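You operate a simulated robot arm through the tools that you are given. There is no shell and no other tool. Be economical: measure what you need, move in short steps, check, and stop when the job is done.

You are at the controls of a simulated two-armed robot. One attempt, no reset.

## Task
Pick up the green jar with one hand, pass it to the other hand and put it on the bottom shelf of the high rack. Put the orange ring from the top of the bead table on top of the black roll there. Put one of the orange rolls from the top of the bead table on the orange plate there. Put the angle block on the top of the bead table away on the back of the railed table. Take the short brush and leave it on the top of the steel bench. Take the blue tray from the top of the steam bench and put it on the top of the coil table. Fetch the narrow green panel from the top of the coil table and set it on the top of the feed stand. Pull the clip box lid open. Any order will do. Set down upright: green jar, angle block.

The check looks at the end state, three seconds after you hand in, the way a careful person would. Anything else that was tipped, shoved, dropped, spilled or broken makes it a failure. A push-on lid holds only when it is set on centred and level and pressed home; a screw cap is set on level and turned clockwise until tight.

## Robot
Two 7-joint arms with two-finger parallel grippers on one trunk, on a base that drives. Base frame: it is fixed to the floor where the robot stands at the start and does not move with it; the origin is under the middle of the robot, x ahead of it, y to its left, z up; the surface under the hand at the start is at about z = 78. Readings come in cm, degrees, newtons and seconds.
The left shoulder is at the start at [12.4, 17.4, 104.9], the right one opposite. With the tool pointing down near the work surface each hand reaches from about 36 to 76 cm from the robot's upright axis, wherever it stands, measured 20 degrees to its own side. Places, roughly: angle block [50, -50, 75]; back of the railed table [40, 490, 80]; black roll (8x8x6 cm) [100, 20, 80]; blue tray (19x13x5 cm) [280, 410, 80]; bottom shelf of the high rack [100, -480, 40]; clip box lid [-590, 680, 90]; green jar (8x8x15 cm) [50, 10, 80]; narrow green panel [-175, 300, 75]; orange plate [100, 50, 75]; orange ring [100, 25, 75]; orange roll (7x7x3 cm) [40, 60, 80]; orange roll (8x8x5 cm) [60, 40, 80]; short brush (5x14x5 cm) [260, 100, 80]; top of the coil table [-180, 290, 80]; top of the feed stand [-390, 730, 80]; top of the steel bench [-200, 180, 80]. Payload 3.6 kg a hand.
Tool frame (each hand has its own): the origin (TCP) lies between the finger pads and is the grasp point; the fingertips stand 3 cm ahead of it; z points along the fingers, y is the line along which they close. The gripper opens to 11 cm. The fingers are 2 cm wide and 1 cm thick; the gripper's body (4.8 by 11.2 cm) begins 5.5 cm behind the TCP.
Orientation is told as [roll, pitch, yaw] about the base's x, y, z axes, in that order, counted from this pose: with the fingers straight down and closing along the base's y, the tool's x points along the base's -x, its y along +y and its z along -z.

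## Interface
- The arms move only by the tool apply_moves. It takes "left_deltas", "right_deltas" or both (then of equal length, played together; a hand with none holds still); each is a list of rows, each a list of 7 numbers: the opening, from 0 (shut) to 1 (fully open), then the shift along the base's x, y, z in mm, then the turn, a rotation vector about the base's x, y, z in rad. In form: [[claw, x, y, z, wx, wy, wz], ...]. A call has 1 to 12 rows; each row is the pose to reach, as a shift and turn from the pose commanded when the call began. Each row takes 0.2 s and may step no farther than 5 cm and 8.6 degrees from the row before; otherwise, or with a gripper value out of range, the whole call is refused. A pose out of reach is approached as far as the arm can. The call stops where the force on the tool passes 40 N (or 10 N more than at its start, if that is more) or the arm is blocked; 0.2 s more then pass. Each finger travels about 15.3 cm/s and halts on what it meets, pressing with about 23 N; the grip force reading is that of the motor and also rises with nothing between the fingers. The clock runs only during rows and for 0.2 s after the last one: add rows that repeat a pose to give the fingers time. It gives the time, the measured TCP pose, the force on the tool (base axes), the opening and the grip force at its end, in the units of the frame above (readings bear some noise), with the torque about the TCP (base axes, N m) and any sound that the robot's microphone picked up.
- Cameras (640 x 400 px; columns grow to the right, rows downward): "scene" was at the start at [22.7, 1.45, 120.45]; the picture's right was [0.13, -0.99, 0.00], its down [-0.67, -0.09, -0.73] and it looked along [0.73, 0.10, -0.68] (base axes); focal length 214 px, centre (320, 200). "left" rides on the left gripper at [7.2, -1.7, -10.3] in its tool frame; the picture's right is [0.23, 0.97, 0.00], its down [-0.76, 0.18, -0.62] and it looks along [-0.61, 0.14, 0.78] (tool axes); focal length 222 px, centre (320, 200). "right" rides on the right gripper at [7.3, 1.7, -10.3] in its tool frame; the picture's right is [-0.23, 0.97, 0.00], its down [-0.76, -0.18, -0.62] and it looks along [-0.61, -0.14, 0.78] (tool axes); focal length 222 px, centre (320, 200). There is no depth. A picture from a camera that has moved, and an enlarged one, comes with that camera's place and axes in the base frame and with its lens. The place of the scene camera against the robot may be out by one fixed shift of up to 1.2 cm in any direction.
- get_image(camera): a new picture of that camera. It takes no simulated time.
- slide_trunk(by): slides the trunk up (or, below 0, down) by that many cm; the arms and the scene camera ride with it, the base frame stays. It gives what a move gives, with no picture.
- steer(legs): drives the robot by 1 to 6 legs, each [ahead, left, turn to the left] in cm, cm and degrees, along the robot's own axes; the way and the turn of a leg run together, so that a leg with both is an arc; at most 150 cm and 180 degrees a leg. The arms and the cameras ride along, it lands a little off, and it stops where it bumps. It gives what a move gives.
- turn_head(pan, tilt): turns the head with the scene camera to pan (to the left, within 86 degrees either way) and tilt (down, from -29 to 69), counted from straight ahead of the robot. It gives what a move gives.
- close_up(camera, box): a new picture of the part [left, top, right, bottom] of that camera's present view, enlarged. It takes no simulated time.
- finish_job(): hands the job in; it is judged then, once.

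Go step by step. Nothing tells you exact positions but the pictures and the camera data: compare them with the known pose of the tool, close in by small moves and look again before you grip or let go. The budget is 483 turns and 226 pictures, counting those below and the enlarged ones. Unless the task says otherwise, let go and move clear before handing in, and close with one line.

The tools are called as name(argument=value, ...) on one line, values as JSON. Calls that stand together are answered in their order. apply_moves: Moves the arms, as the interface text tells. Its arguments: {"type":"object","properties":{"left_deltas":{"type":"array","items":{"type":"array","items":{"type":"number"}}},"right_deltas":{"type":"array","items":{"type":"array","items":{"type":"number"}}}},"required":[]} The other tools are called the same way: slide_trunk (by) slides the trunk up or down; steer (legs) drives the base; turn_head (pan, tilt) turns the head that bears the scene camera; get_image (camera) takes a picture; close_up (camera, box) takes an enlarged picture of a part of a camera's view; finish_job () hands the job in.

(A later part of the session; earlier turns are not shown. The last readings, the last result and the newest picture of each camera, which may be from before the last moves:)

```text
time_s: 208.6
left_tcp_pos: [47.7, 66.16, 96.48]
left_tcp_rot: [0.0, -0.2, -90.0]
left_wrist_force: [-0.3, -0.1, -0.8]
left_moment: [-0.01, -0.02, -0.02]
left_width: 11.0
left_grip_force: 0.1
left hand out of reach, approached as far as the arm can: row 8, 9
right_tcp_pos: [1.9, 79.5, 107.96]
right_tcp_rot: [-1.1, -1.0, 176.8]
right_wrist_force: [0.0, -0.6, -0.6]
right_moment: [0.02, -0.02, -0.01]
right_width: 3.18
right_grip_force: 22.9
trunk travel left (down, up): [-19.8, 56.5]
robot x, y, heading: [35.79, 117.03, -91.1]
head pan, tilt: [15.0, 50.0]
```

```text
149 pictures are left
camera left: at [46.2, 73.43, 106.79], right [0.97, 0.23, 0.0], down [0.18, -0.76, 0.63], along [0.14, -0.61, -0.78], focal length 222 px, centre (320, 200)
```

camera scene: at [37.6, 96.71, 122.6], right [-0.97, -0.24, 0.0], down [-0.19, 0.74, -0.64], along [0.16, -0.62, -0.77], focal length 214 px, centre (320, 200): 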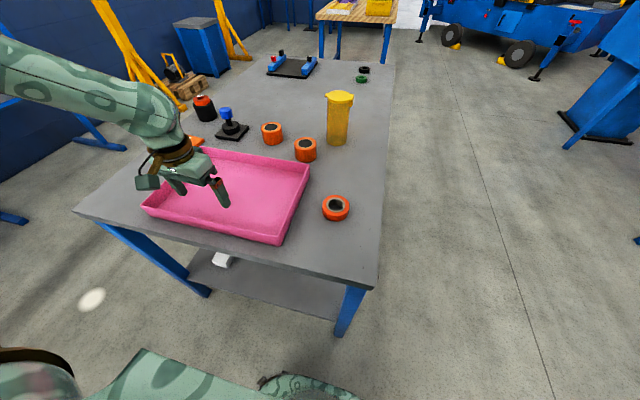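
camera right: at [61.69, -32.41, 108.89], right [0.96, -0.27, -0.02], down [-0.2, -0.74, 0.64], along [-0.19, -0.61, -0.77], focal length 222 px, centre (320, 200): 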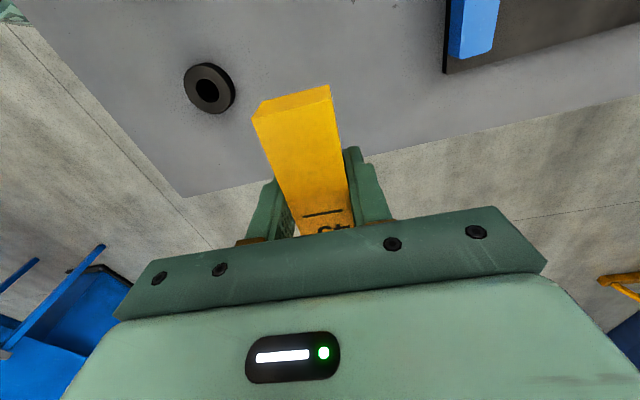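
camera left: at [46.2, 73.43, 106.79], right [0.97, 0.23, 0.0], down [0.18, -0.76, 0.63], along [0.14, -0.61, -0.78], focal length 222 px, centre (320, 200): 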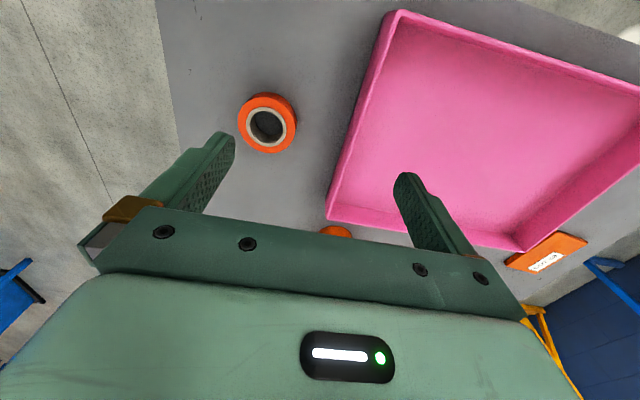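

The roll is at ≈[42.2,62.9]; I'll strafe the base 14 cm to the right so it lies on the left hand's own side.

steer(legs=[[0, -14, 0]])

apply_moves(left_deltas=[[1, 30, -10, 0, 0, 0, 0], [1, 70, -25, -10, 0, 0, 0], [1, 84, -32, -30, 0, 0, 0]])

get_image(camera="left")

```text
time_s: 209.9
left_tcp_pos: [33.81, 66.49, 96.56]
left_tcp_rot: [0.0, -0.1, -90.0]
left_wrist_force: [-1.3, -0.4, 0.1]
left_moment: [0.0, -0.01, -0.02]
left_width: 11.0
left_grip_force: 0.1
right_tcp_pos: [-12.15, 79.54, 108.03]
right_tcp_rot: [-1.3, -1.0, 176.9]
right_wrist_force: [-0.3, 0.4, 0.4]
right_moment: [-0.02, -0.05, -0.01]
right_width: 3.19
right_grip_force: 23.2
trunk travel left (down, up): [-19.8, 56.5]
robot x, y, heading: [21.77, 116.77, -90.5]
head pan, tilt: [15.0, 50.0]
```

```text
time_s: 210.7
left_tcp_pos: [42.39, 63.3, 93.17]
left_tcp_rot: [-0.2, -0.2, -89.9]
left_wrist_force: [-0.3, 0.2, -0.1]
left_moment: [-0.01, 0.04, -0.02]
left_width: 11.01
left_grip_force: 0.1
right_tcp_pos: [-12.01, 79.53, 108.0]
right_tcp_rot: [-1.3, -1.1, 176.9]
right_wrist_force: [-0.4, 0.9, -1.1]
right_moment: [0.01, -0.02, -0.02]
right_width: 3.18
right_grip_force: 22.8
trunk travel left (down, up): [-19.8, 56.5]
robot x, y, heading: [22.01, 116.82, -90.6]
head pan, tilt: [15.0, 50.0]
```

```text
148 pictures are left
camera left: at [40.91, 70.34, 103.43], right [0.97, 0.23, 0.0], down [0.18, -0.76, 0.63], along [0.14, -0.61, -0.78], focal length 222 px, centre (320, 200)
```

left: 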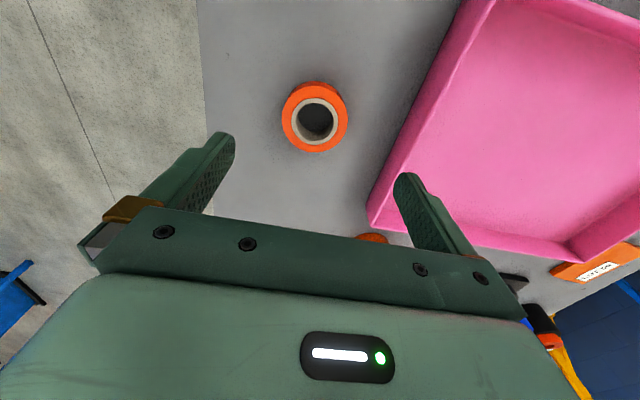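

Centred within a few mm. Descend and grip the roll, then lift.

apply_moves(left_deltas=[[0.9, -3, -4, -45, 0, 0, 0], [0.9, -3, -4, -90, 0, 0, 0], [0.9, -3, -4, -117, 0, 0, 0], [0.3, -3, -4, -117, 0, 0, 0], [0, -3, -4, -117, 0, 0, 0], [0, -3, -4, -117, 0, 0, 0], [0, -3, -4, -80, 0, 0, 0], [0, -3, -4, -40, 0, 0, 0], [0, -3, -4, 10, 0, 0, 0]])

get_image(camera="left")

```text
time_s: 212.7
left_tcp_pos: [41.8, 63.12, 94.41]
left_tcp_rot: [-0.2, -0.2, -89.9]
left_wrist_force: [-0.1, 0.3, -0.6]
left_moment: [-0.01, -0.03, 0.01]
left_width: 6.69
left_grip_force: 23.2
right_tcp_pos: [-11.95, 79.68, 107.92]
right_tcp_rot: [-1.2, -1.0, 176.9]
right_wrist_force: [-1.0, 0.6, -0.5]
right_moment: [-0.02, -0.02, -0.02]
right_width: 3.16
right_grip_force: 23.4
trunk travel left (down, up): [-19.8, 56.5]
robot x, y, heading: [21.89, 117.03, -90.7]
head pan, tilt: [15.0, 50.0]
```

```text
147 pictures are left
camera left: at [40.27, 70.22, 104.72], right [0.97, 0.23, 0.0], down [0.18, -0.76, 0.63], along [0.14, -0.61, -0.78], focal length 222 px, centre (320, 200)
```

left: 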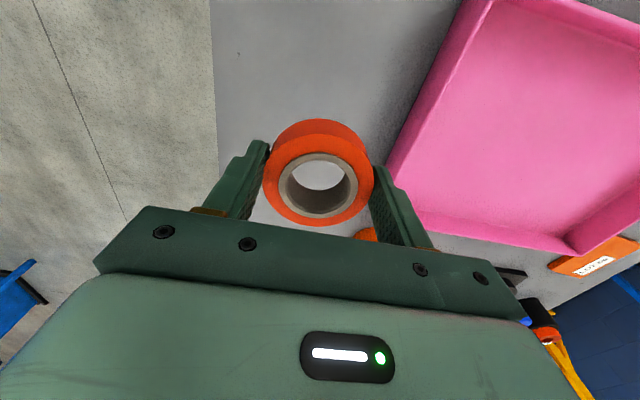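

Roll held. I'll raise it and drive back to the rear side of the table, where the plate is close.

apply_moves(left_deltas=[[0, 0, 15, 45, 0, 0, 0], [0, 0, 30, 90, 0, 0, 0]])

steer(legs=[[0, 120, 0], [0, 0, -89.5], [0, 53, 0]])

get_image(camera="left")

```text
time_s: 213.3
left_tcp_pos: [41.99, 66.17, 103.4]
left_tcp_rot: [-0.1, -0.1, -89.9]
left_wrist_force: [-0.2, 0.0, -1.4]
left_moment: [0.01, 0.01, 0.01]
left_width: 6.68
left_grip_force: 23.2
right_tcp_pos: [-12.09, 79.64, 108.1]
right_tcp_rot: [-1.2, -1.1, 176.8]
right_wrist_force: [1.2, 0.6, -0.6]
right_moment: [0.0, -0.01, 0.0]
right_width: 3.16
right_grip_force: 23.7
trunk travel left (down, up): [-19.8, 56.5]
robot x, y, heading: [21.98, 116.71, -91.0]
head pan, tilt: [15.0, 50.0]
```

```text
time_s: 225.9
left_tcp_pos: [94.76, 41.4, 103.39]
left_tcp_rot: [-0.1, -0.3, -178.7]
left_wrist_force: [0.1, 0.1, -0.4]
left_moment: [0.01, -0.02, 0.02]
left_width: 6.63
left_grip_force: 22.8
right_tcp_pos: [107.13, 95.54, 108.04]
right_tcp_rot: [-1.3, -1.1, 88.2]
right_wrist_force: [-0.6, -0.4, -0.6]
right_moment: [-0.02, 0.01, 0.03]
right_width: 3.18
right_grip_force: 22.9
trunk travel left (down, up): [-19.8, 56.5]
robot x, y, heading: [145.2, 62.19, -179.3]
head pan, tilt: [15.0, 50.0]
```

```text
146 pictures are left
camera left: at [102.19, 43.01, 113.6], right [0.25, -0.97, 0.0], down [-0.76, -0.2, 0.63], along [-0.61, -0.15, -0.78], focal length 222 px, centre (320, 200)
```

left: 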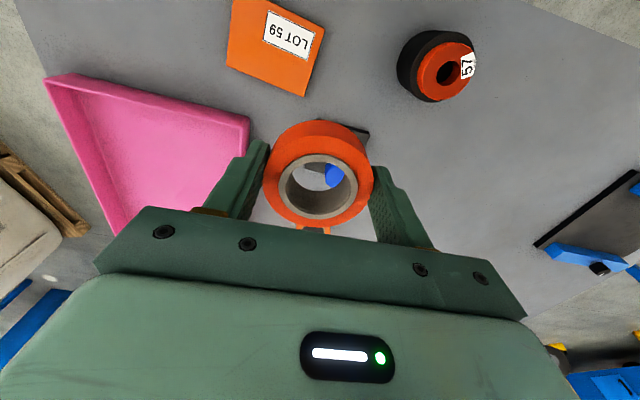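

The plate is at ≈[98.6,48]. The ring/roll stack may have shifted a bit, so I'll check it closely.

close_up(camera="left", box=[360, 10, 520, 110])

turn_head(pan=0, tilt=55)

get_image(camera="scene")

```text
4.00 times, centred on (440, 60) of left
camera zoom: at [102.19, 43.01, 113.6], right [0.25, -0.97, 0.0], down [-0.76, -0.2, 0.63], along [-0.61, -0.15, -0.78], focal length 888 px, centre (-160, 760)
```

zoom: 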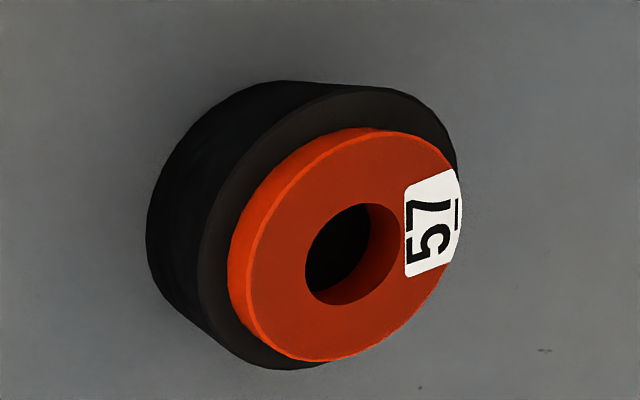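

```text
time_s: 226.7
left_tcp_pos: [94.8, 41.35, 103.45]
left_tcp_rot: [0.0, -0.2, -178.6]
left_wrist_force: [-0.2, -0.5, -1.0]
left_moment: [0.02, 0.02, -0.02]
left_width: 6.62
left_grip_force: 22.8
right_tcp_pos: [107.33, 95.53, 107.89]
right_tcp_rot: [-1.3, -1.1, 88.2]
right_wrist_force: [-1.0, 0.5, -0.1]
right_moment: [0.01, 0.02, 0.03]
right_width: 3.16
right_grip_force: 22.9
trunk travel left (down, up): [-19.8, 56.5]
robot x, y, heading: [144.77, 62.8, -179.4]
head pan, tilt: [0.0, 55.0]
```

```text
144 pictures are left
camera scene: at [125.14, 62.61, 121.95], right [-0.01, 1.0, 0.0], down [0.82, 0.01, -0.57], along [-0.57, -0.01, -0.82], focal length 214 px, centre (320, 200)
```

scene: 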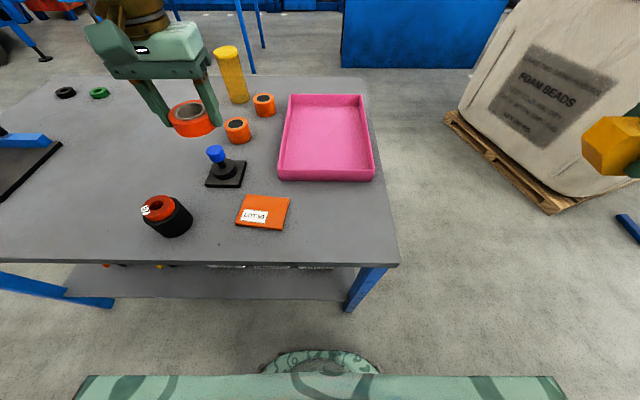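

The ring is centred on the roll; the stack got nudged ~4 cm, which I'll put back afterwards. First lower the orange roll over the plate.

apply_moves(left_deltas=[[0, 18, 34, 0, 0, 0, 0], [0, 36, 68, 0, 0, 0, 0], [0, 36, 68, -45, 0, 0, 0], [0, 36, 68, -90, 0, 0, 0], [0, 36, 68, -130, 0, 0, 0]])

get_image(camera="left")

close_up(camera="scene", box=[200, 160, 320, 235])

```text
time_s: 227.9
left_tcp_pos: [98.57, 48.06, 90.31]
left_tcp_rot: [-0.1, -0.2, -178.7]
left_wrist_force: [0.1, -0.9, -0.2]
left_moment: [-0.01, 0.01, 0.01]
left_width: 6.62
left_grip_force: 22.8
right_tcp_pos: [107.04, 95.55, 107.99]
right_tcp_rot: [-1.4, -1.1, 88.1]
right_wrist_force: [-0.1, 0.5, -1.0]
right_moment: [0.02, -0.02, 0.01]
right_width: 3.15
right_grip_force: 22.9
trunk travel left (down, up): [-19.8, 56.5]
robot x, y, heading: [145.08, 62.49, -179.2]
head pan, tilt: [0.0, 55.0]
```

```text
143 pictures are left
camera left: at [105.96, 49.83, 100.6], right [0.25, -0.97, 0.0], down [-0.76, -0.2, 0.63], along [-0.61, -0.15, -0.78], focal length 222 px, centre (320, 200)
```

left: 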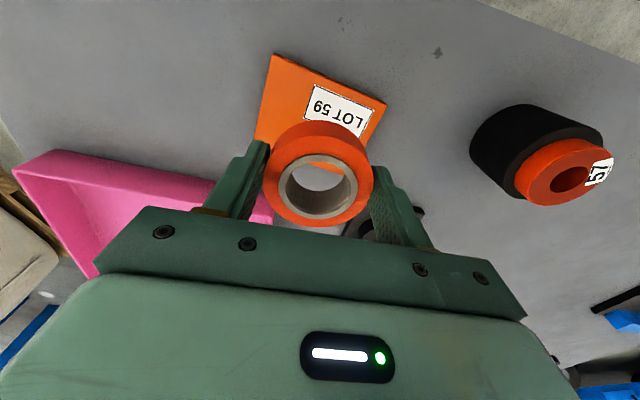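

```text
5.33 times, centred on (260, 198) of scene
camera zoom: at [125.08, 62.6, 121.93], right [-0.01, 1.0, 0.0], down [0.82, 0.01, -0.57], along [-0.57, -0.01, -0.82], focal length 1144 px, centre (640, 213)
```

zoom: 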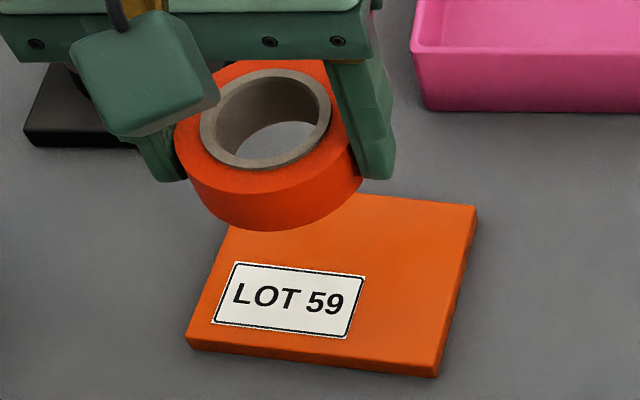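

Nearly over the plate centre; shift +5 mm x, lower to contact.

apply_moves(left_deltas=[[0, 5, 0, -40, 0, 0, 0], [0, 5, 0, -62, 0, 0, 0], [0, 5, 0, -70, 0, 0, 0], [0, 5, 0, -75, 0, 0, 0], [0, 5, 0, -79, 0, 0, 0]])

```text
time_s: 229.1
left_tcp_pos: [98.94, 48.04, 82.54]
left_tcp_rot: [-0.1, -0.5, -178.6]
left_wrist_force: [0.8, -4.1, 18.9]
left_moment: [-0.2, -0.17, 0.02]
left_width: 6.63
left_grip_force: 22.4
right_tcp_pos: [107.31, 95.55, 108.06]
right_tcp_rot: [-1.2, -1.0, 88.2]
right_wrist_force: [0.4, 0.0, -1.3]
right_moment: [0.02, 0.0, -0.01]
right_width: 3.16
right_grip_force: 22.5
trunk travel left (down, up): [-19.8, 56.5]
robot x, y, heading: [145.18, 62.67, -179.2]
head pan, tilt: [0.0, 55.0]
```

Contact made. Release, lift and check.

apply_moves(left_deltas=[[0.4, 0, 0, 2, 0, 0, 0], [0.9, 0, 0, 2, 0, 0, 0], [0.9, 0, 0, 2, 0, 0, 0], [0.9, 0, 0, 40, 0, 0, 0], [1, 0, 0, 85, 0, 0, 0], [1, 0, -40, 110, 0, 0, 0], [1, 0, -80, 130, 0, 0, 0]])

get_image(camera="left")

close_up(camera="scene", box=[120, 150, 320, 250])

```text
time_s: 230.7
left_tcp_pos: [99.3, 40.06, 95.48]
left_tcp_rot: [-0.1, -0.2, -178.7]
left_wrist_force: [0.5, -0.5, 0.2]
left_moment: [0.02, -0.05, 0.02]
left_width: 10.99
left_grip_force: 0.1
right_tcp_pos: [107.34, 95.68, 108.09]
right_tcp_rot: [-1.3, -1.2, 88.1]
right_wrist_force: [0.0, 0.1, -1.4]
right_moment: [0.02, 0.0, -0.02]
right_width: 3.18
right_grip_force: 22.8
trunk travel left (down, up): [-19.8, 56.5]
robot x, y, heading: [145.6, 62.4, -179.1]
head pan, tilt: [0.0, 55.0]
```

```text
141 pictures are left
camera left: at [106.68, 41.8, 105.72], right [0.25, -0.97, 0.0], down [-0.76, -0.2, 0.63], along [-0.61, -0.15, -0.78], focal length 222 px, centre (320, 200)
```

left: 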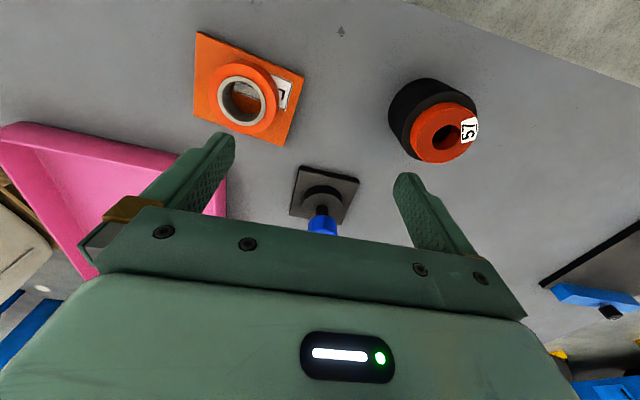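

```text
3.20 times, centred on (220, 200) of scene
camera zoom: at [125.2, 62.6, 121.96], right [-0.01, 1.0, 0.0], down [0.82, 0.01, -0.57], along [-0.57, -0.01, -0.82], focal length 686 px, centre (640, 200)
```

zoom: 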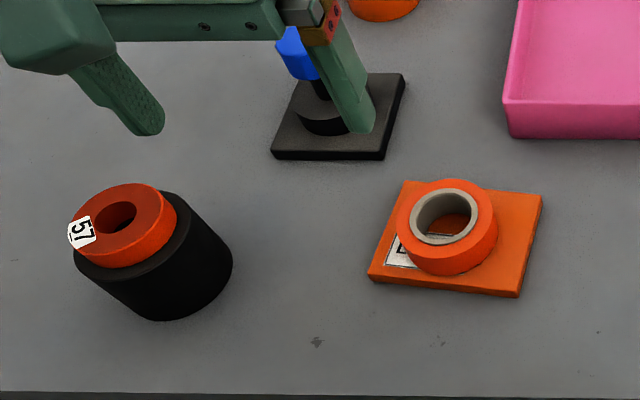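

The orange roll lies on the plate. Now I'll put the black roll (with ring) back: go over it at ≈[101.7,28.9] and look.

apply_moves(left_deltas=[[1, 12, -40, 0, 0, 0, 0], [1, 24, -80, 0, 0, 0, 0], [1, 24, -112, 0, 0, 0, 0]])

get_image(camera="left")

```text
time_s: 231.5
left_tcp_pos: [101.64, 29.09, 95.34]
left_tcp_rot: [-0.2, -0.2, -178.7]
left_wrist_force: [0.3, -0.4, 0.3]
left_moment: [0.02, -0.02, 0.02]
left_width: 11.0
left_grip_force: 0.0
right_tcp_pos: [107.15, 95.59, 107.91]
right_tcp_rot: [-1.2, -1.1, 88.1]
right_wrist_force: [0.1, -0.2, -1.2]
right_moment: [0.0, -0.01, -0.03]
right_width: 3.19
right_grip_force: 23.2
trunk travel left (down, up): [-19.8, 56.5]
robot x, y, heading: [145.27, 62.64, -179.3]
head pan, tilt: [0.0, 55.0]
```

```text
139 pictures are left
camera left: at [108.99, 30.68, 105.6], right [0.25, -0.97, 0.0], down [-0.76, -0.2, 0.63], along [-0.61, -0.15, -0.78], focal length 222 px, centre (320, 200)
```

left: 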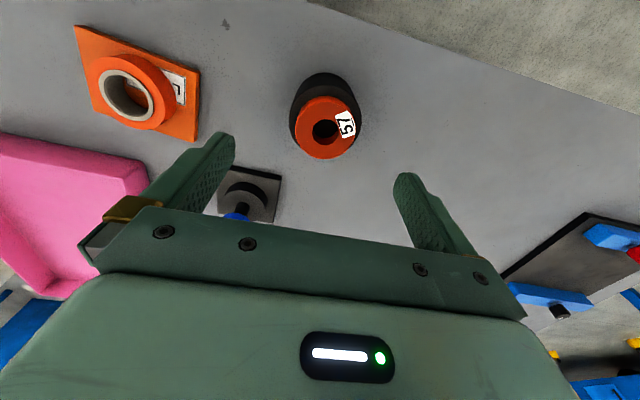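

Centred. I'll grip the black roll below the ring, lift slightly, move it back by (−15,−42) mm and set it down.

apply_moves(left_deltas=[[1, 2, -5, -45, 0, 0, 0], [1, 2, -5, -90, 0, 0, 0], [1, 2, -5, -118, 0, 0, 0], [0.4, 2, -5, -118, 0, 0, 0], [0, 2, -5, -118, 0, 0, 0], [0, 2, -5, -118, 0, 0, 0], [0, 2, -5, -112, 0, 0, 0]])

apply_moves(left_deltas=[[0, -5, -14, 0, 0, 0, 0], [0, -10, -28, 0, 0, 0, 0], [0, -15, -42, 0, 0, 0, 0], [0, -15, -42, -4, 0, 0, 0], [0, -15, -42, -6, 0, 0, 0], [0.5, -15, -42, -5, 0, 0, 0], [1, -15, -42, -5, 0, 0, 0], [1, -15, -42, -5, 0, 0, 0], [1, -15, -42, 40, 0, 0, 0], [1, -15, -42, 85, 0, 0, 0], [1, -15, -42, 130, 0, 0, 0]])

get_image(camera="left")

```text
time_s: 233.1
left_tcp_pos: [101.6, 28.28, 84.36]
left_tcp_rot: [-0.1, -0.2, -178.7]
left_wrist_force: [-0.6, 0.2, -1.7]
left_moment: [-0.02, 0.0, 0.01]
left_width: 7.07
left_grip_force: 22.9
right_tcp_pos: [107.28, 95.59, 107.88]
right_tcp_rot: [-1.1, -1.1, 88.3]
right_wrist_force: [0.1, -0.4, -0.9]
right_moment: [0.01, 0.0, 0.0]
right_width: 3.16
right_grip_force: 22.7
trunk travel left (down, up): [-19.8, 56.5]
robot x, y, heading: [144.9, 62.61, -179.2]
head pan, tilt: [0.0, 55.0]
```

```text
time_s: 235.5
left_tcp_pos: [100.13, 24.32, 97.46]
left_tcp_rot: [-0.1, -0.2, -178.9]
left_wrist_force: [0.6, 0.0, 0.2]
left_moment: [0.0, 0.02, -0.04]
left_width: 11.01
left_grip_force: 0.1
right_tcp_pos: [107.38, 95.69, 108.09]
right_tcp_rot: [-1.2, -1.0, 88.1]
right_wrist_force: [0.0, -0.3, -1.1]
right_moment: [-0.03, 0.0, 0.01]
right_width: 3.16
right_grip_force: 23.3
trunk travel left (down, up): [-19.8, 56.5]
robot x, y, heading: [145.39, 62.6, -179.3]
head pan, tilt: [0.0, 55.0]
```

```text
138 pictures are left
camera left: at [107.41, 25.97, 107.86], right [0.25, -0.97, 0.0], down [-0.76, -0.2, 0.63], along [-0.61, -0.15, -0.78], focal length 222 px, centre (320, 200)
```

left: 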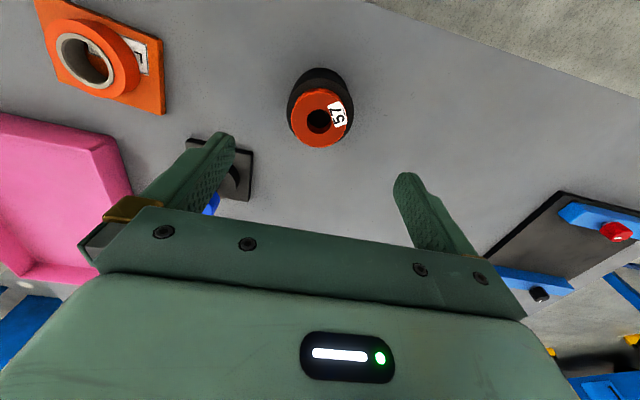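

Stack restored. Next is the short brush near [260,100]; I'll back off, turn around and look.

steer(legs=[[-22, 0, 0], [0, 0, -179]])

turn_head(pan=15, tilt=35)

get_image(camera="scene")

```text
time_s: 244.4
left_tcp_pos: [210.14, 104.05, 97.53]
left_tcp_rot: [-0.2, -0.2, 5.3]
left_wrist_force: [-0.3, 0.1, 0.2]
left_moment: [-0.03, 0.01, 0.0]
left_width: 11.03
left_grip_force: 0.0
right_tcp_pos: [207.8, 32.25, 107.88]
right_tcp_rot: [-1.3, -1.1, -87.9]
right_wrist_force: [-0.8, -0.1, -1.2]
right_moment: [0.02, -0.02, -0.02]
right_width: 3.18
right_grip_force: 23.1
trunk travel left (down, up): [-19.8, 56.5]
robot x, y, heading: [168.01, 62.64, 4.5]
head pan, tilt: [0.0, 55.0]
```

```text
time_s: 245.3
left_tcp_pos: [210.21, 104.03, 97.53]
left_tcp_rot: [-0.2, -0.2, 5.2]
left_wrist_force: [0.4, -1.1, 0.7]
left_moment: [-0.05, -0.01, -0.01]
left_width: 11.01
left_grip_force: 0.0
right_tcp_pos: [207.74, 32.23, 108.04]
right_tcp_rot: [-1.2, -1.2, -88.0]
right_wrist_force: [-0.2, -0.8, -1.2]
right_moment: [0.0, 0.01, 0.02]
right_width: 3.19
right_grip_force: 23.1
trunk travel left (down, up): [-19.8, 56.5]
robot x, y, heading: [167.71, 62.59, 4.1]
head pan, tilt: [15.0, 35.0]
```

```text
137 pictures are left
camera scene: at [188.7, 67.0, 124.76], right [0.33, -0.94, 0.0], down [-0.54, -0.19, -0.82], along [0.77, 0.27, -0.57], focal length 214 px, centre (320, 200)
```

scene: 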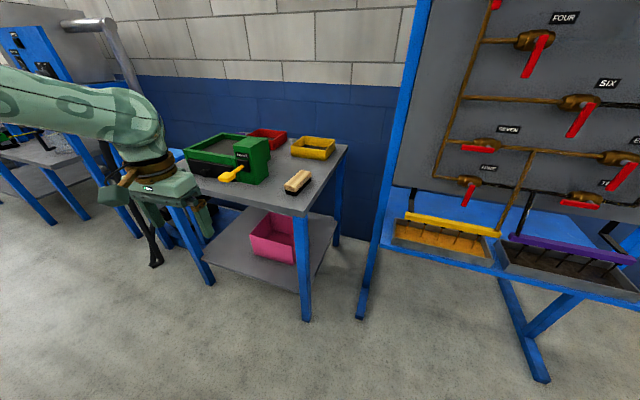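

The brush lies at ≈[257,100.5] along x on the bench, next to a green machine. I'll pull both hands in and drive up to about [203,82].

apply_moves(left_deltas=[[1, -10, -45, 10, 0, 0, 0], [1, -20, -90, 20, 0, 0, 0], [1, -30, -135, 30, 0, 0, 0], [1, -40, -180, 40, 0, 0, 0]], right_deltas=[[0, -30, 0, 10, 0, 0, 0], [0, -60, 0, 20, 0, 0, 0], [0, -90, 0, 30, 0, 0, 0], [0, -100, 0, 40, 0, 0, 0]])

steer(legs=[[0, 0, -4.3], [33, 19, 0]])

get_image(camera="left")

get_image(camera="scene")

```text
time_s: 246.3
left_tcp_pos: [206.21, 86.16, 102.03]
left_tcp_rot: [0.0, -0.1, 5.2]
left_wrist_force: [0.0, -0.9, -0.6]
left_moment: [0.01, 0.02, -0.02]
left_width: 10.99
left_grip_force: 0.1
right_tcp_pos: [197.82, 32.34, 112.04]
right_tcp_rot: [-1.2, -1.0, -88.0]
right_wrist_force: [-0.5, -0.3, 0.0]
right_moment: [0.01, -0.02, 0.01]
right_width: 3.18
right_grip_force: 23.3
trunk travel left (down, up): [-19.8, 56.5]
robot x, y, heading: [167.3, 62.74, 4.4]
head pan, tilt: [15.0, 35.0]
```

```text
time_s: 249.2
left_tcp_pos: [241.59, 101.86, 101.93]
left_tcp_rot: [-0.1, -0.1, 0.5]
left_wrist_force: [0.5, 0.1, -0.1]
left_moment: [0.02, 0.01, 0.01]
left_width: 10.97
left_grip_force: 0.0
right_tcp_pos: [229.07, 48.85, 112.07]
right_tcp_rot: [-1.3, -1.2, -92.7]
right_wrist_force: [0.1, 0.4, -1.2]
right_moment: [0.02, 0.03, -0.01]
right_width: 3.16
right_grip_force: 23.3
trunk travel left (down, up): [-19.8, 56.5]
robot x, y, heading: [201.3, 81.72, -0.1]
head pan, tilt: [15.0, 35.0]
```

```text
136 pictures are left
camera left: at [234.45, 99.95, 112.22], right [-0.24, 0.97, 0.0], down [0.76, 0.19, 0.62], along [0.61, 0.15, -0.78], focal length 222 px, centre (320, 200)
```

left: 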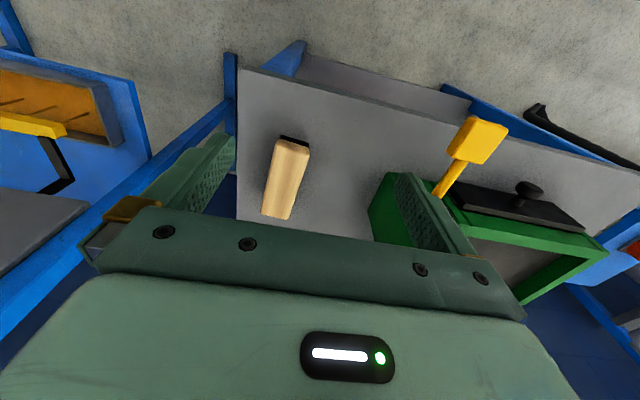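

```text
135 pictures are left
camera scene: at [222.56, 84.02, 124.76], right [0.26, -0.97, 0.0], down [-0.56, -0.15, -0.82], along [0.79, 0.21, -0.57], focal length 214 px, centre (320, 200)
```

scene: 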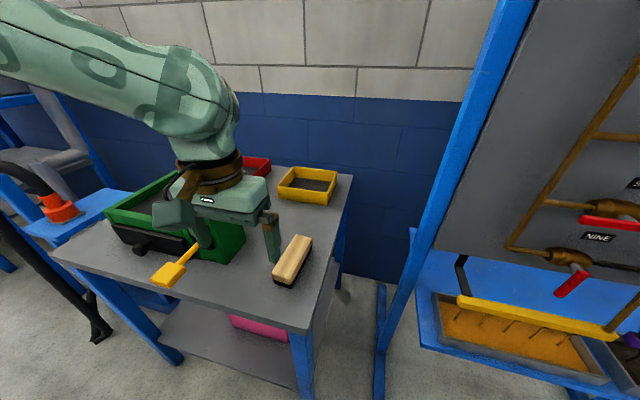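

The brush centre is ≈[255.6,99.4]. I'll move over it and descend, keeping clear of the green machine.

apply_moves(left_deltas=[[1, 45, -8, 0, 0, 0, -0.03], [1, 90, -16, 0, 0, 0, -0.07], [1, 140, -26, 0, 0, 0, -0.07], [1, 140, -26, -45, 0, 0, -0.07], [1, 140, -26, -90, 0, 0, -0.07], [1, 140, -26, -130, 0, 0, -0.07]])

get_image(camera="left")

close_up(camera="scene", box=[200, 180, 360, 300])

```text
refused: row 3 steps farther than a row can; nothing moved
```

```text
134 pictures are left
camera left: at [234.45, 99.95, 112.22], right [-0.24, 0.97, 0.0], down [0.76, 0.19, 0.62], along [0.61, 0.15, -0.78], focal length 222 px, centre (320, 200)
```

left: 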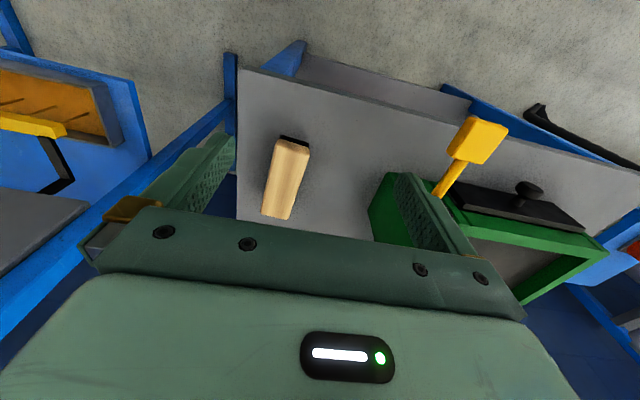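

```text
3.33 times, centred on (280, 240) of scene
camera zoom: at [222.56, 84.02, 124.76], right [0.26, -0.97, 0.0], down [-0.56, -0.15, -0.82], along [0.79, 0.21, -0.57], focal length 715 px, centre (453, 67)
```

zoom: 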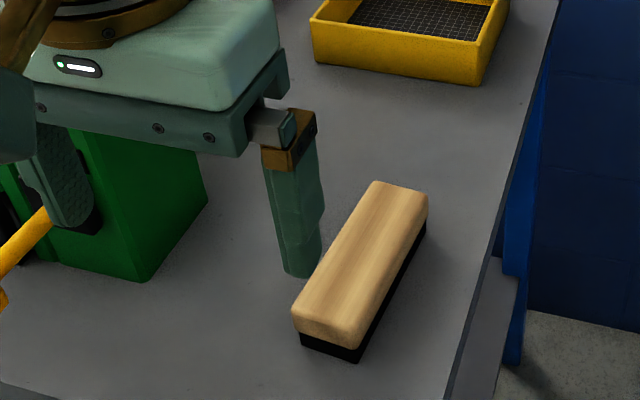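

Row too long again; same move with shorter rows.

apply_moves(left_deltas=[[1, 45, -8, 0, 0, 0, -0.03], [1, 90, -16, 0, 0, 0, -0.07], [1, 134, -25, 0, 0, 0, -0.07], [1, 134, -25, -45, 0, 0, -0.07], [1, 134, -25, -90, 0, 0, -0.07], [1, 134, -25, -130, 0, 0, -0.07]])

get_image(camera="left")

```text
time_s: 250.6
left_tcp_pos: [254.93, 99.5, 88.76]
left_tcp_rot: [-0.2, -0.2, -3.5]
left_wrist_force: [0.7, -0.3, 0.0]
left_moment: [-0.04, 0.01, 0.01]
left_width: 10.98
left_grip_force: 0.0
right_tcp_pos: [228.92, 48.84, 112.08]
right_tcp_rot: [-1.2, -1.1, -92.6]
right_wrist_force: [0.1, -0.1, -1.0]
right_moment: [-0.03, 0.0, -0.02]
right_width: 3.17
right_grip_force: 23.5
trunk travel left (down, up): [-19.8, 56.5]
robot x, y, heading: [200.96, 81.7, 0.0]
head pan, tilt: [15.0, 35.0]
```

```text
132 pictures are left
camera left: at [247.74, 98.08, 99.1], right [-0.17, 0.99, 0.0], down [0.77, 0.13, 0.63], along [0.62, 0.1, -0.78], focal length 222 px, centre (320, 200)
```

left: 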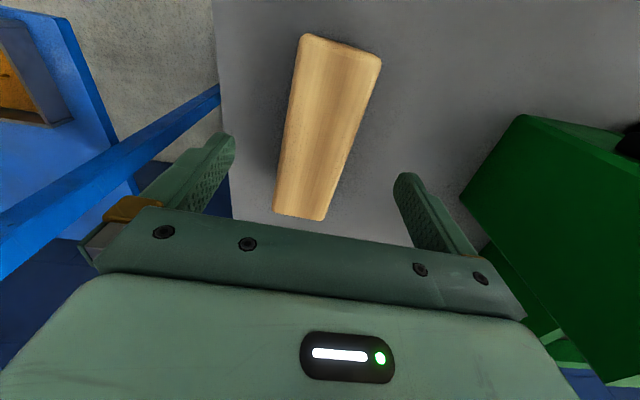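

Well aligned. Descend 6 cm, grip and lift.

apply_moves(left_deltas=[[1, 6, -6, -35, 0, 0, 0], [1, 6, -6, -60, 0, 0, 0], [0.4, 6, -6, -60, 0, 0, 0], [0, 6, -6, -60, 0, 0, 0], [0, 6, -6, -60, 0, 0, 0], [0, 6, -6, -60, 0, 0, 0], [0, 6, -6, -20, 0, 0, 0], [0, 6, -6, 25, 0, 0, 0], [0, 0, -6, 70, 0, 0, 0], [0, -20, -6, 110, 0, 0, 0]])

get_image(camera="left")

```text
time_s: 252.8
left_tcp_pos: [253.02, 98.46, 100.09]
left_tcp_rot: [-0.2, -0.2, -3.5]
left_wrist_force: [-0.2, 0.6, -0.7]
left_moment: [-0.03, 0.02, 0.04]
left_width: 4.95
left_grip_force: 23.1
right_tcp_pos: [228.82, 48.67, 112.11]
right_tcp_rot: [-1.2, -1.0, -92.6]
right_wrist_force: [0.5, -0.3, -1.0]
right_moment: [0.01, -0.02, -0.01]
right_width: 3.15
right_grip_force: 23.6
trunk travel left (down, up): [-19.8, 56.5]
robot x, y, heading: [201.18, 81.36, -0.2]
head pan, tilt: [15.0, 35.0]
```

```text
131 pictures are left
camera left: at [245.86, 97.11, 110.32], right [-0.17, 0.99, 0.0], down [0.77, 0.13, 0.63], along [0.62, 0.1, -0.78], focal length 222 px, centre (320, 200)
```

left: 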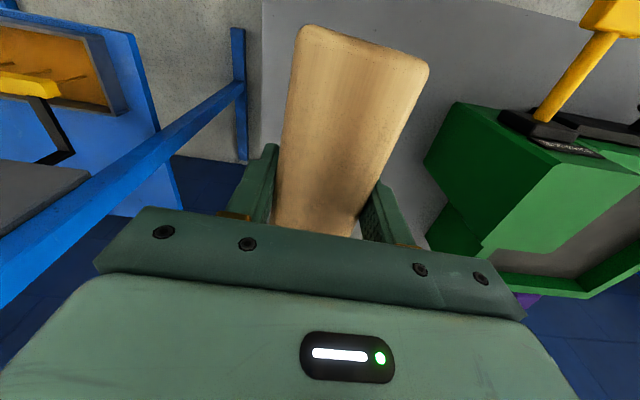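

Brush held. I'll retract, back off, turn to face +y and look along the way to the railed table and steam bench.

apply_moves(left_deltas=[[0, -40, 0, 20, 0, 0, 0], [0, -80, 10, 30, 0, 0, 0], [0, -110, 15, 30, 0, 0, 0]])

steer(legs=[[-38, 0, 0], [0, 0, 90]])

turn_head(pan=0, tilt=12)

get_image(camera="scene")

```text
time_s: 253.6
left_tcp_pos: [241.74, 100.17, 102.92]
left_tcp_rot: [-0.1, -0.2, -3.6]
left_wrist_force: [-0.6, -0.4, -1.2]
left_moment: [0.01, -0.05, 0.01]
left_width: 4.97
left_grip_force: 23.6
right_tcp_pos: [228.8, 48.78, 112.13]
right_tcp_rot: [-1.1, -1.1, -92.6]
right_wrist_force: [0.4, -0.5, -0.8]
right_moment: [0.02, -0.03, 0.02]
right_width: 3.17
right_grip_force: 22.8
trunk travel left (down, up): [-19.8, 56.5]
robot x, y, heading: [201.14, 81.4, -0.3]
head pan, tilt: [15.0, 35.0]
```

```text
time_s: 259.8
left_tcp_pos: [142.92, 121.44, 102.86]
left_tcp_rot: [-0.1, -0.2, 88.8]
left_wrist_force: [0.2, -0.2, -1.5]
left_moment: [-0.01, 0.01, -0.02]
left_width: 4.97
left_grip_force: 22.9
right_tcp_pos: [194.89, 110.35, 112.09]
right_tcp_rot: [-1.2, -1.1, -0.2]
right_wrist_force: [-0.2, 0.6, -1.7]
right_moment: [0.04, -0.01, -0.01]
right_width: 3.17
right_grip_force: 22.6
trunk travel left (down, up): [-19.8, 56.5]
robot x, y, heading: [163.32, 81.45, 92.2]
head pan, tilt: [15.0, 35.0]
```

```text
time_s: 260.7
left_tcp_pos: [142.94, 121.4, 102.92]
left_tcp_rot: [-0.1, -0.2, 88.9]
left_wrist_force: [0.2, 0.0, -1.5]
left_moment: [0.01, -0.01, -0.02]
left_width: 4.97
left_grip_force: 23.2
right_tcp_pos: [194.96, 110.41, 112.15]
right_tcp_rot: [-1.2, -1.1, -0.3]
right_wrist_force: [-0.2, 0.5, -1.1]
right_moment: [0.0, 0.0, -0.01]
right_width: 3.16
right_grip_force: 23.0
trunk travel left (down, up): [-19.8, 56.5]
robot x, y, heading: [163.61, 81.38, 91.8]
head pan, tilt: [0.0, 12.0]
```

```text
130 pictures are left
camera scene: at [162.52, 103.79, 128.45], right [1.0, 0.04, 0.0], down [0.01, -0.21, -0.98], along [-0.04, 0.98, -0.21], focal length 214 px, centre (320, 200)
```

scene: 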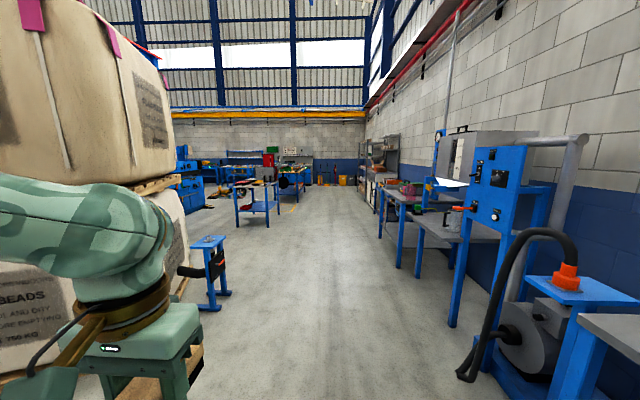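

The corridor runs straight along +y with the sack on the left (to x≈95) and benches on the right (from x≈245). I'll drive along x≈185 to y≈370 and look left.

steer(legs=[[20, -20, -2], [140, 0, 0], [130, 0, 0]])

turn_head(pan=45, tilt=20)

get_image(camera="scene")

turn_head(pan=-50, tilt=25)

get_image(camera="scene")

```text
time_s: 275.5
left_tcp_pos: [168.39, 415.04, 102.95]
left_tcp_rot: [-0.1, -0.3, 86.3]
left_wrist_force: [0.0, 0.9, -0.7]
left_moment: [0.01, -0.01, 0.01]
left_width: 4.99
left_grip_force: 22.9
right_tcp_pos: [219.75, 401.76, 112.02]
right_tcp_rot: [-1.4, -1.2, -2.8]
right_wrist_force: [-0.4, 0.1, -1.3]
right_moment: [-0.03, 0.0, 0.02]
right_width: 3.15
right_grip_force: 23.3
trunk travel left (down, up): [-19.8, 56.5]
robot x, y, heading: [187.14, 374.04, 89.6]
head pan, tilt: [0.0, 12.0]
```

```text
time_s: 276.6
left_tcp_pos: [168.34, 414.99, 102.88]
left_tcp_rot: [0.0, -0.2, 86.3]
left_wrist_force: [0.8, 0.3, -0.9]
left_moment: [0.0, 0.01, -0.01]
left_width: 4.96
left_grip_force: 23.0
right_tcp_pos: [219.69, 401.7, 111.99]
right_tcp_rot: [-1.2, -1.1, -2.7]
right_wrist_force: [-0.2, -0.3, -1.6]
right_moment: [0.0, -0.01, 0.03]
right_width: 3.16
right_grip_force: 23.1
trunk travel left (down, up): [-19.8, 56.5]
robot x, y, heading: [186.7, 374.1, 89.9]
head pan, tilt: [45.0, 20.0]
```

```text
129 pictures are left
camera scene: at [180.48, 393.86, 127.16], right [0.71, 0.7, 0.0], down [0.24, -0.24, -0.94], along [-0.66, 0.67, -0.34], focal length 214 px, centre (320, 200)
```

scene: 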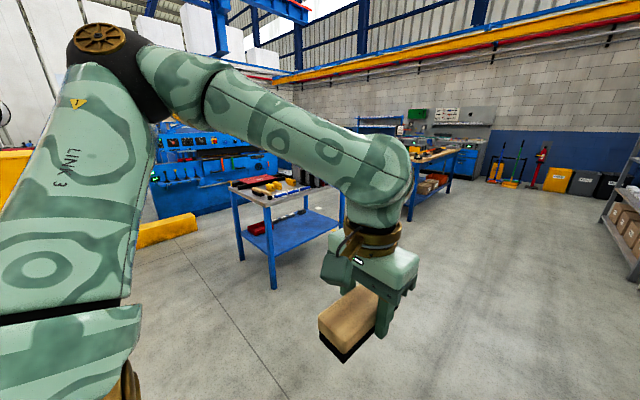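

```text
time_s: 278.3
left_tcp_pos: [168.41, 414.94, 102.86]
left_tcp_rot: [-0.1, -0.2, 86.4]
left_wrist_force: [0.1, -0.2, -1.7]
left_moment: [0.0, -0.01, 0.03]
left_width: 4.97
left_grip_force: 23.4
right_tcp_pos: [219.77, 401.78, 112.09]
right_tcp_rot: [-1.2, -1.1, -2.8]
right_wrist_force: [-0.6, -0.8, -0.2]
right_moment: [0.0, 0.01, 0.01]
right_width: 3.15
right_grip_force: 23.6
trunk travel left (down, up): [-19.8, 56.5]
robot x, y, heading: [187.03, 373.93, 89.6]
head pan, tilt: [-50.0, 25.0]
```

```text
128 pictures are left
camera scene: at [194.11, 393.12, 126.35], right [0.64, -0.77, 0.0], down [-0.33, -0.27, -0.91], along [0.7, 0.58, -0.42], focal length 214 px, centre (320, 200)
```

scene: 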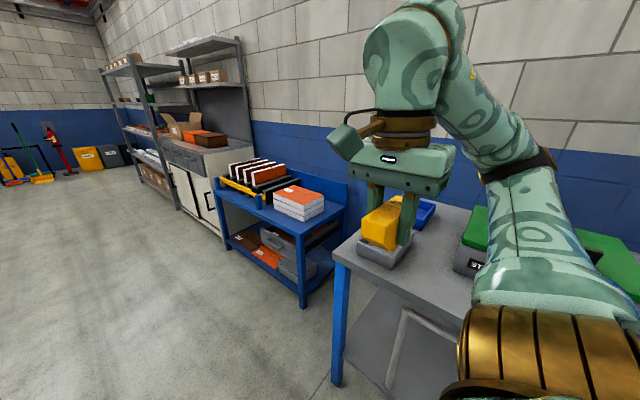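

Railed table appears at ≈[58,470] on the left; steam bench with a blue tray at right. I'll approach the railed table and view it.

steer(legs=[[20, 0, 45], [55, 0, 0]])

turn_head(pan=20, tilt=25)

get_image(camera="scene")

```text
time_s: 283.5
left_tcp_pos: [100.27, 448.56, 102.97]
left_tcp_rot: [-0.1, -0.2, 130.5]
left_wrist_force: [-0.8, 0.3, -1.2]
left_moment: [0.0, 0.0, 0.01]
left_width: 4.96
left_grip_force: 22.9
right_tcp_pos: [146.43, 474.81, 112.13]
right_tcp_rot: [-1.4, -1.0, 41.3]
right_wrist_force: [0.5, 0.3, -1.2]
right_moment: [-0.03, 0.05, -0.03]
right_width: 3.16
right_grip_force: 23.1
trunk travel left (down, up): [-19.8, 56.5]
robot x, y, heading: [142.52, 432.0, 133.6]
head pan, tilt: [-50.0, 25.0]
```

```text
time_s: 284.9
left_tcp_pos: [100.22, 448.58, 102.9]
left_tcp_rot: [-0.1, -0.3, 130.3]
left_wrist_force: [-0.8, -0.2, -0.9]
left_moment: [-0.01, 0.02, 0.03]
left_width: 4.96
left_grip_force: 22.7
right_tcp_pos: [146.42, 474.81, 111.97]
right_tcp_rot: [-1.2, -1.2, 41.3]
right_wrist_force: [-0.5, 0.8, -0.5]
right_moment: [-0.02, 0.01, 0.0]
right_width: 3.18
right_grip_force: 23.0
trunk travel left (down, up): [-19.8, 56.5]
robot x, y, heading: [142.08, 431.97, 133.5]
head pan, tilt: [20.0, 25.0]
```

```text
127 pictures are left
camera scene: at [124.97, 445.78, 126.35], right [0.44, 0.9, 0.0], down [0.38, -0.19, -0.91], along [-0.81, 0.4, -0.42], focal length 214 px, centre (320, 200)
```

scene: 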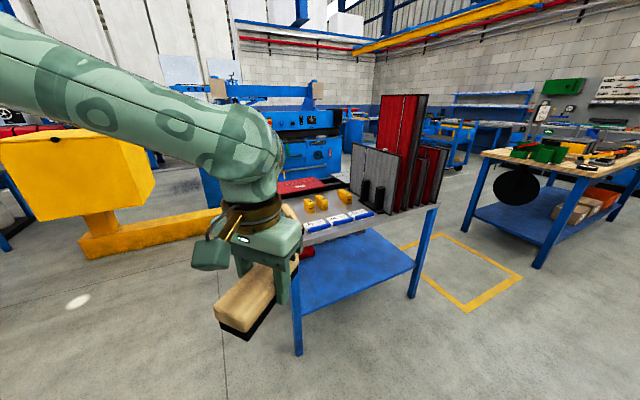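

I'll enlarge the railed table.

close_up(camera="scene", box=[260, 150, 460, 275])

```text
3.20 times, centred on (360, 212) of scene
camera zoom: at [124.97, 445.78, 126.35], right [0.44, 0.9, 0.0], down [0.38, -0.19, -0.91], along [-0.81, 0.4, -0.42], focal length 686 px, centre (192, 160)
```

zoom: 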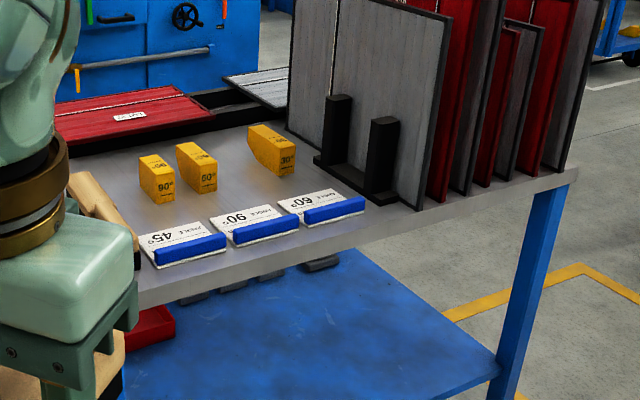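

The spot [40,490] is in the row where the other angle blocks (90°, 60°, …) stand. I'll face the table squarely from its +x side for a closer look.

steer(legs=[[0, 0, 46.4], [20, -38, 0]])

turn_head(pan=-10, tilt=35)

get_image(camera="scene")

```text
time_s: 289.6
left_tcp_pos: [81.35, 451.71, 102.9]
left_tcp_rot: [0.0, -0.2, 175.7]
left_wrist_force: [-1.5, -0.4, -0.9]
left_moment: [-0.04, 0.03, -0.01]
left_width: 4.94
left_grip_force: 23.3
right_tcp_pos: [95.15, 503.05, 112.09]
right_tcp_rot: [-1.3, -1.0, 86.5]
right_wrist_force: [-0.3, 0.0, -1.6]
right_moment: [-0.02, 0.0, 0.02]
right_width: 3.18
right_grip_force: 23.2
trunk travel left (down, up): [-19.8, 56.5]
robot x, y, heading: [122.05, 469.62, 178.9]
head pan, tilt: [20.0, 25.0]
```

```text
time_s: 290.6
left_tcp_pos: [81.31, 451.77, 102.82]
left_tcp_rot: [-0.2, -0.2, 175.6]
left_wrist_force: [0.7, 0.0, -0.7]
left_moment: [0.0, 0.0, 0.02]
left_width: 4.99
left_grip_force: 23.1
right_tcp_pos: [95.31, 502.93, 112.01]
right_tcp_rot: [-1.2, -1.1, 86.5]
right_wrist_force: [-0.3, 0.4, -1.3]
right_moment: [-0.02, 0.0, 0.0]
right_width: 3.16
right_grip_force: 22.9
trunk travel left (down, up): [-19.8, 56.5]
robot x, y, heading: [122.38, 469.62, 178.9]
head pan, tilt: [-10.0, 35.0]
```

```text
125 pictures are left
camera scene: at [100.93, 472.1, 124.77], right [0.19, 0.98, 0.0], down [0.56, -0.11, -0.82], along [-0.8, 0.16, -0.57], focal length 214 px, centre (320, 200)
```

scene: 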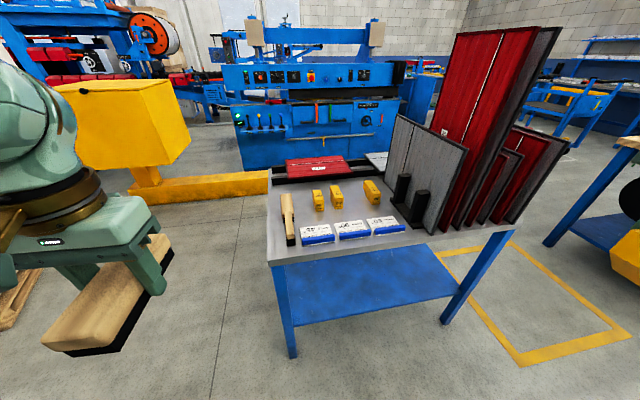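

close_up(camera="scene", box=[260, 140, 420, 260])

```text
3.33 times, centred on (340, 200) of scene
camera zoom: at [100.93, 472.1, 124.77], right [0.19, 0.98, 0.0], down [0.56, -0.11, -0.82], along [-0.8, 0.16, -0.57], focal length 715 px, centre (253, 200)
```

zoom: 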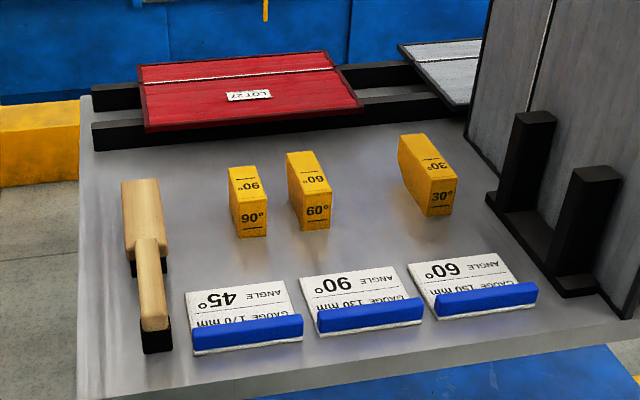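

All blocks lie like mine (long axis along x, text up). I'll put ours between the 60° and 30° blocks at ≈[39,497.7]: drive closer, turn the right hand 90° and hover there.

steer(legs=[[24, -6, 1]])

apply_moves(right_deltas=[[0, -15, 0, 0, 0, 0, 0.133], [0, -30, 0, 0, 0, 0, 0.266], [0, -45, 0, 0, 0, 0, 0.4], [0, -60, 0, 0, 0, 0, 0.533], [0, -80, 0, 0, 0, 0, 0.666], [0, -100, 0, 0, 0, 0, 0.8], [0, -120, 0, 0, 0, 0, 0.933], [0, -140, 0, 0, 0, 0, 1.066], [0, -160, 0, 0, 0, 0, 1.2], [0, -180, 0, 0, 0, 0, 1.333], [0, -200, 0, 0, 0, 0, 1.466], [0, -220, 0, 0, 0, 0, 1.6]])

get_image(camera="right")

```text
time_s: 292.4
left_tcp_pos: [56.87, 457.29, 102.83]
left_tcp_rot: [-0.1, -0.2, 176.8]
left_wrist_force: [-0.1, -0.3, -2.1]
left_moment: [0.01, -0.03, 0.02]
left_width: 4.98
left_grip_force: 22.9
right_tcp_pos: [69.81, 508.86, 112.0]
right_tcp_rot: [-1.3, -1.1, 87.6]
right_wrist_force: [0.2, -0.8, -1.6]
right_moment: [0.01, -0.02, 0.0]
right_width: 3.19
right_grip_force: 22.7
trunk travel left (down, up): [-19.8, 56.5]
robot x, y, heading: [97.66, 476.4, -179.7]
head pan, tilt: [-10.0, 35.0]
```

```text
time_s: 295.0
left_tcp_pos: [57.04, 457.13, 102.85]
left_tcp_rot: [-0.1, -0.2, 176.8]
left_wrist_force: [0.3, -0.2, -1.0]
left_moment: [0.03, -0.03, 0.04]
left_width: 4.97
left_grip_force: 23.3
right_tcp_pos: [48.29, 505.69, 107.16]
right_tcp_rot: [-1.6, -1.9, 178.3]
right_wrist_force: [-0.4, -0.1, -1.3]
right_moment: [0.03, -0.01, -0.02]
right_width: 3.17
right_grip_force: 23.2
right hand out of reach, approached as far as the arm can: row 11, 12
trunk travel left (down, up): [-19.8, 56.5]
robot x, y, heading: [97.65, 476.34, -180.0]
head pan, tilt: [-10.0, 35.0]
```

```text
123 pictures are left
camera right: at [55.88, 503.56, 117.22], right [-0.26, -0.97, -0.02], down [-0.74, 0.18, 0.65], along [-0.63, 0.18, -0.76], focal length 222 px, centre (320, 200)
```

right: 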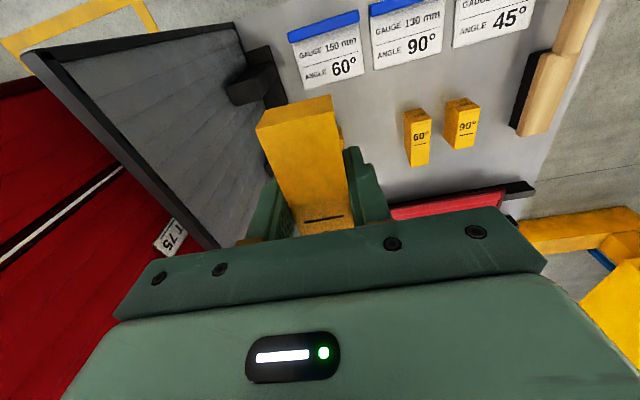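

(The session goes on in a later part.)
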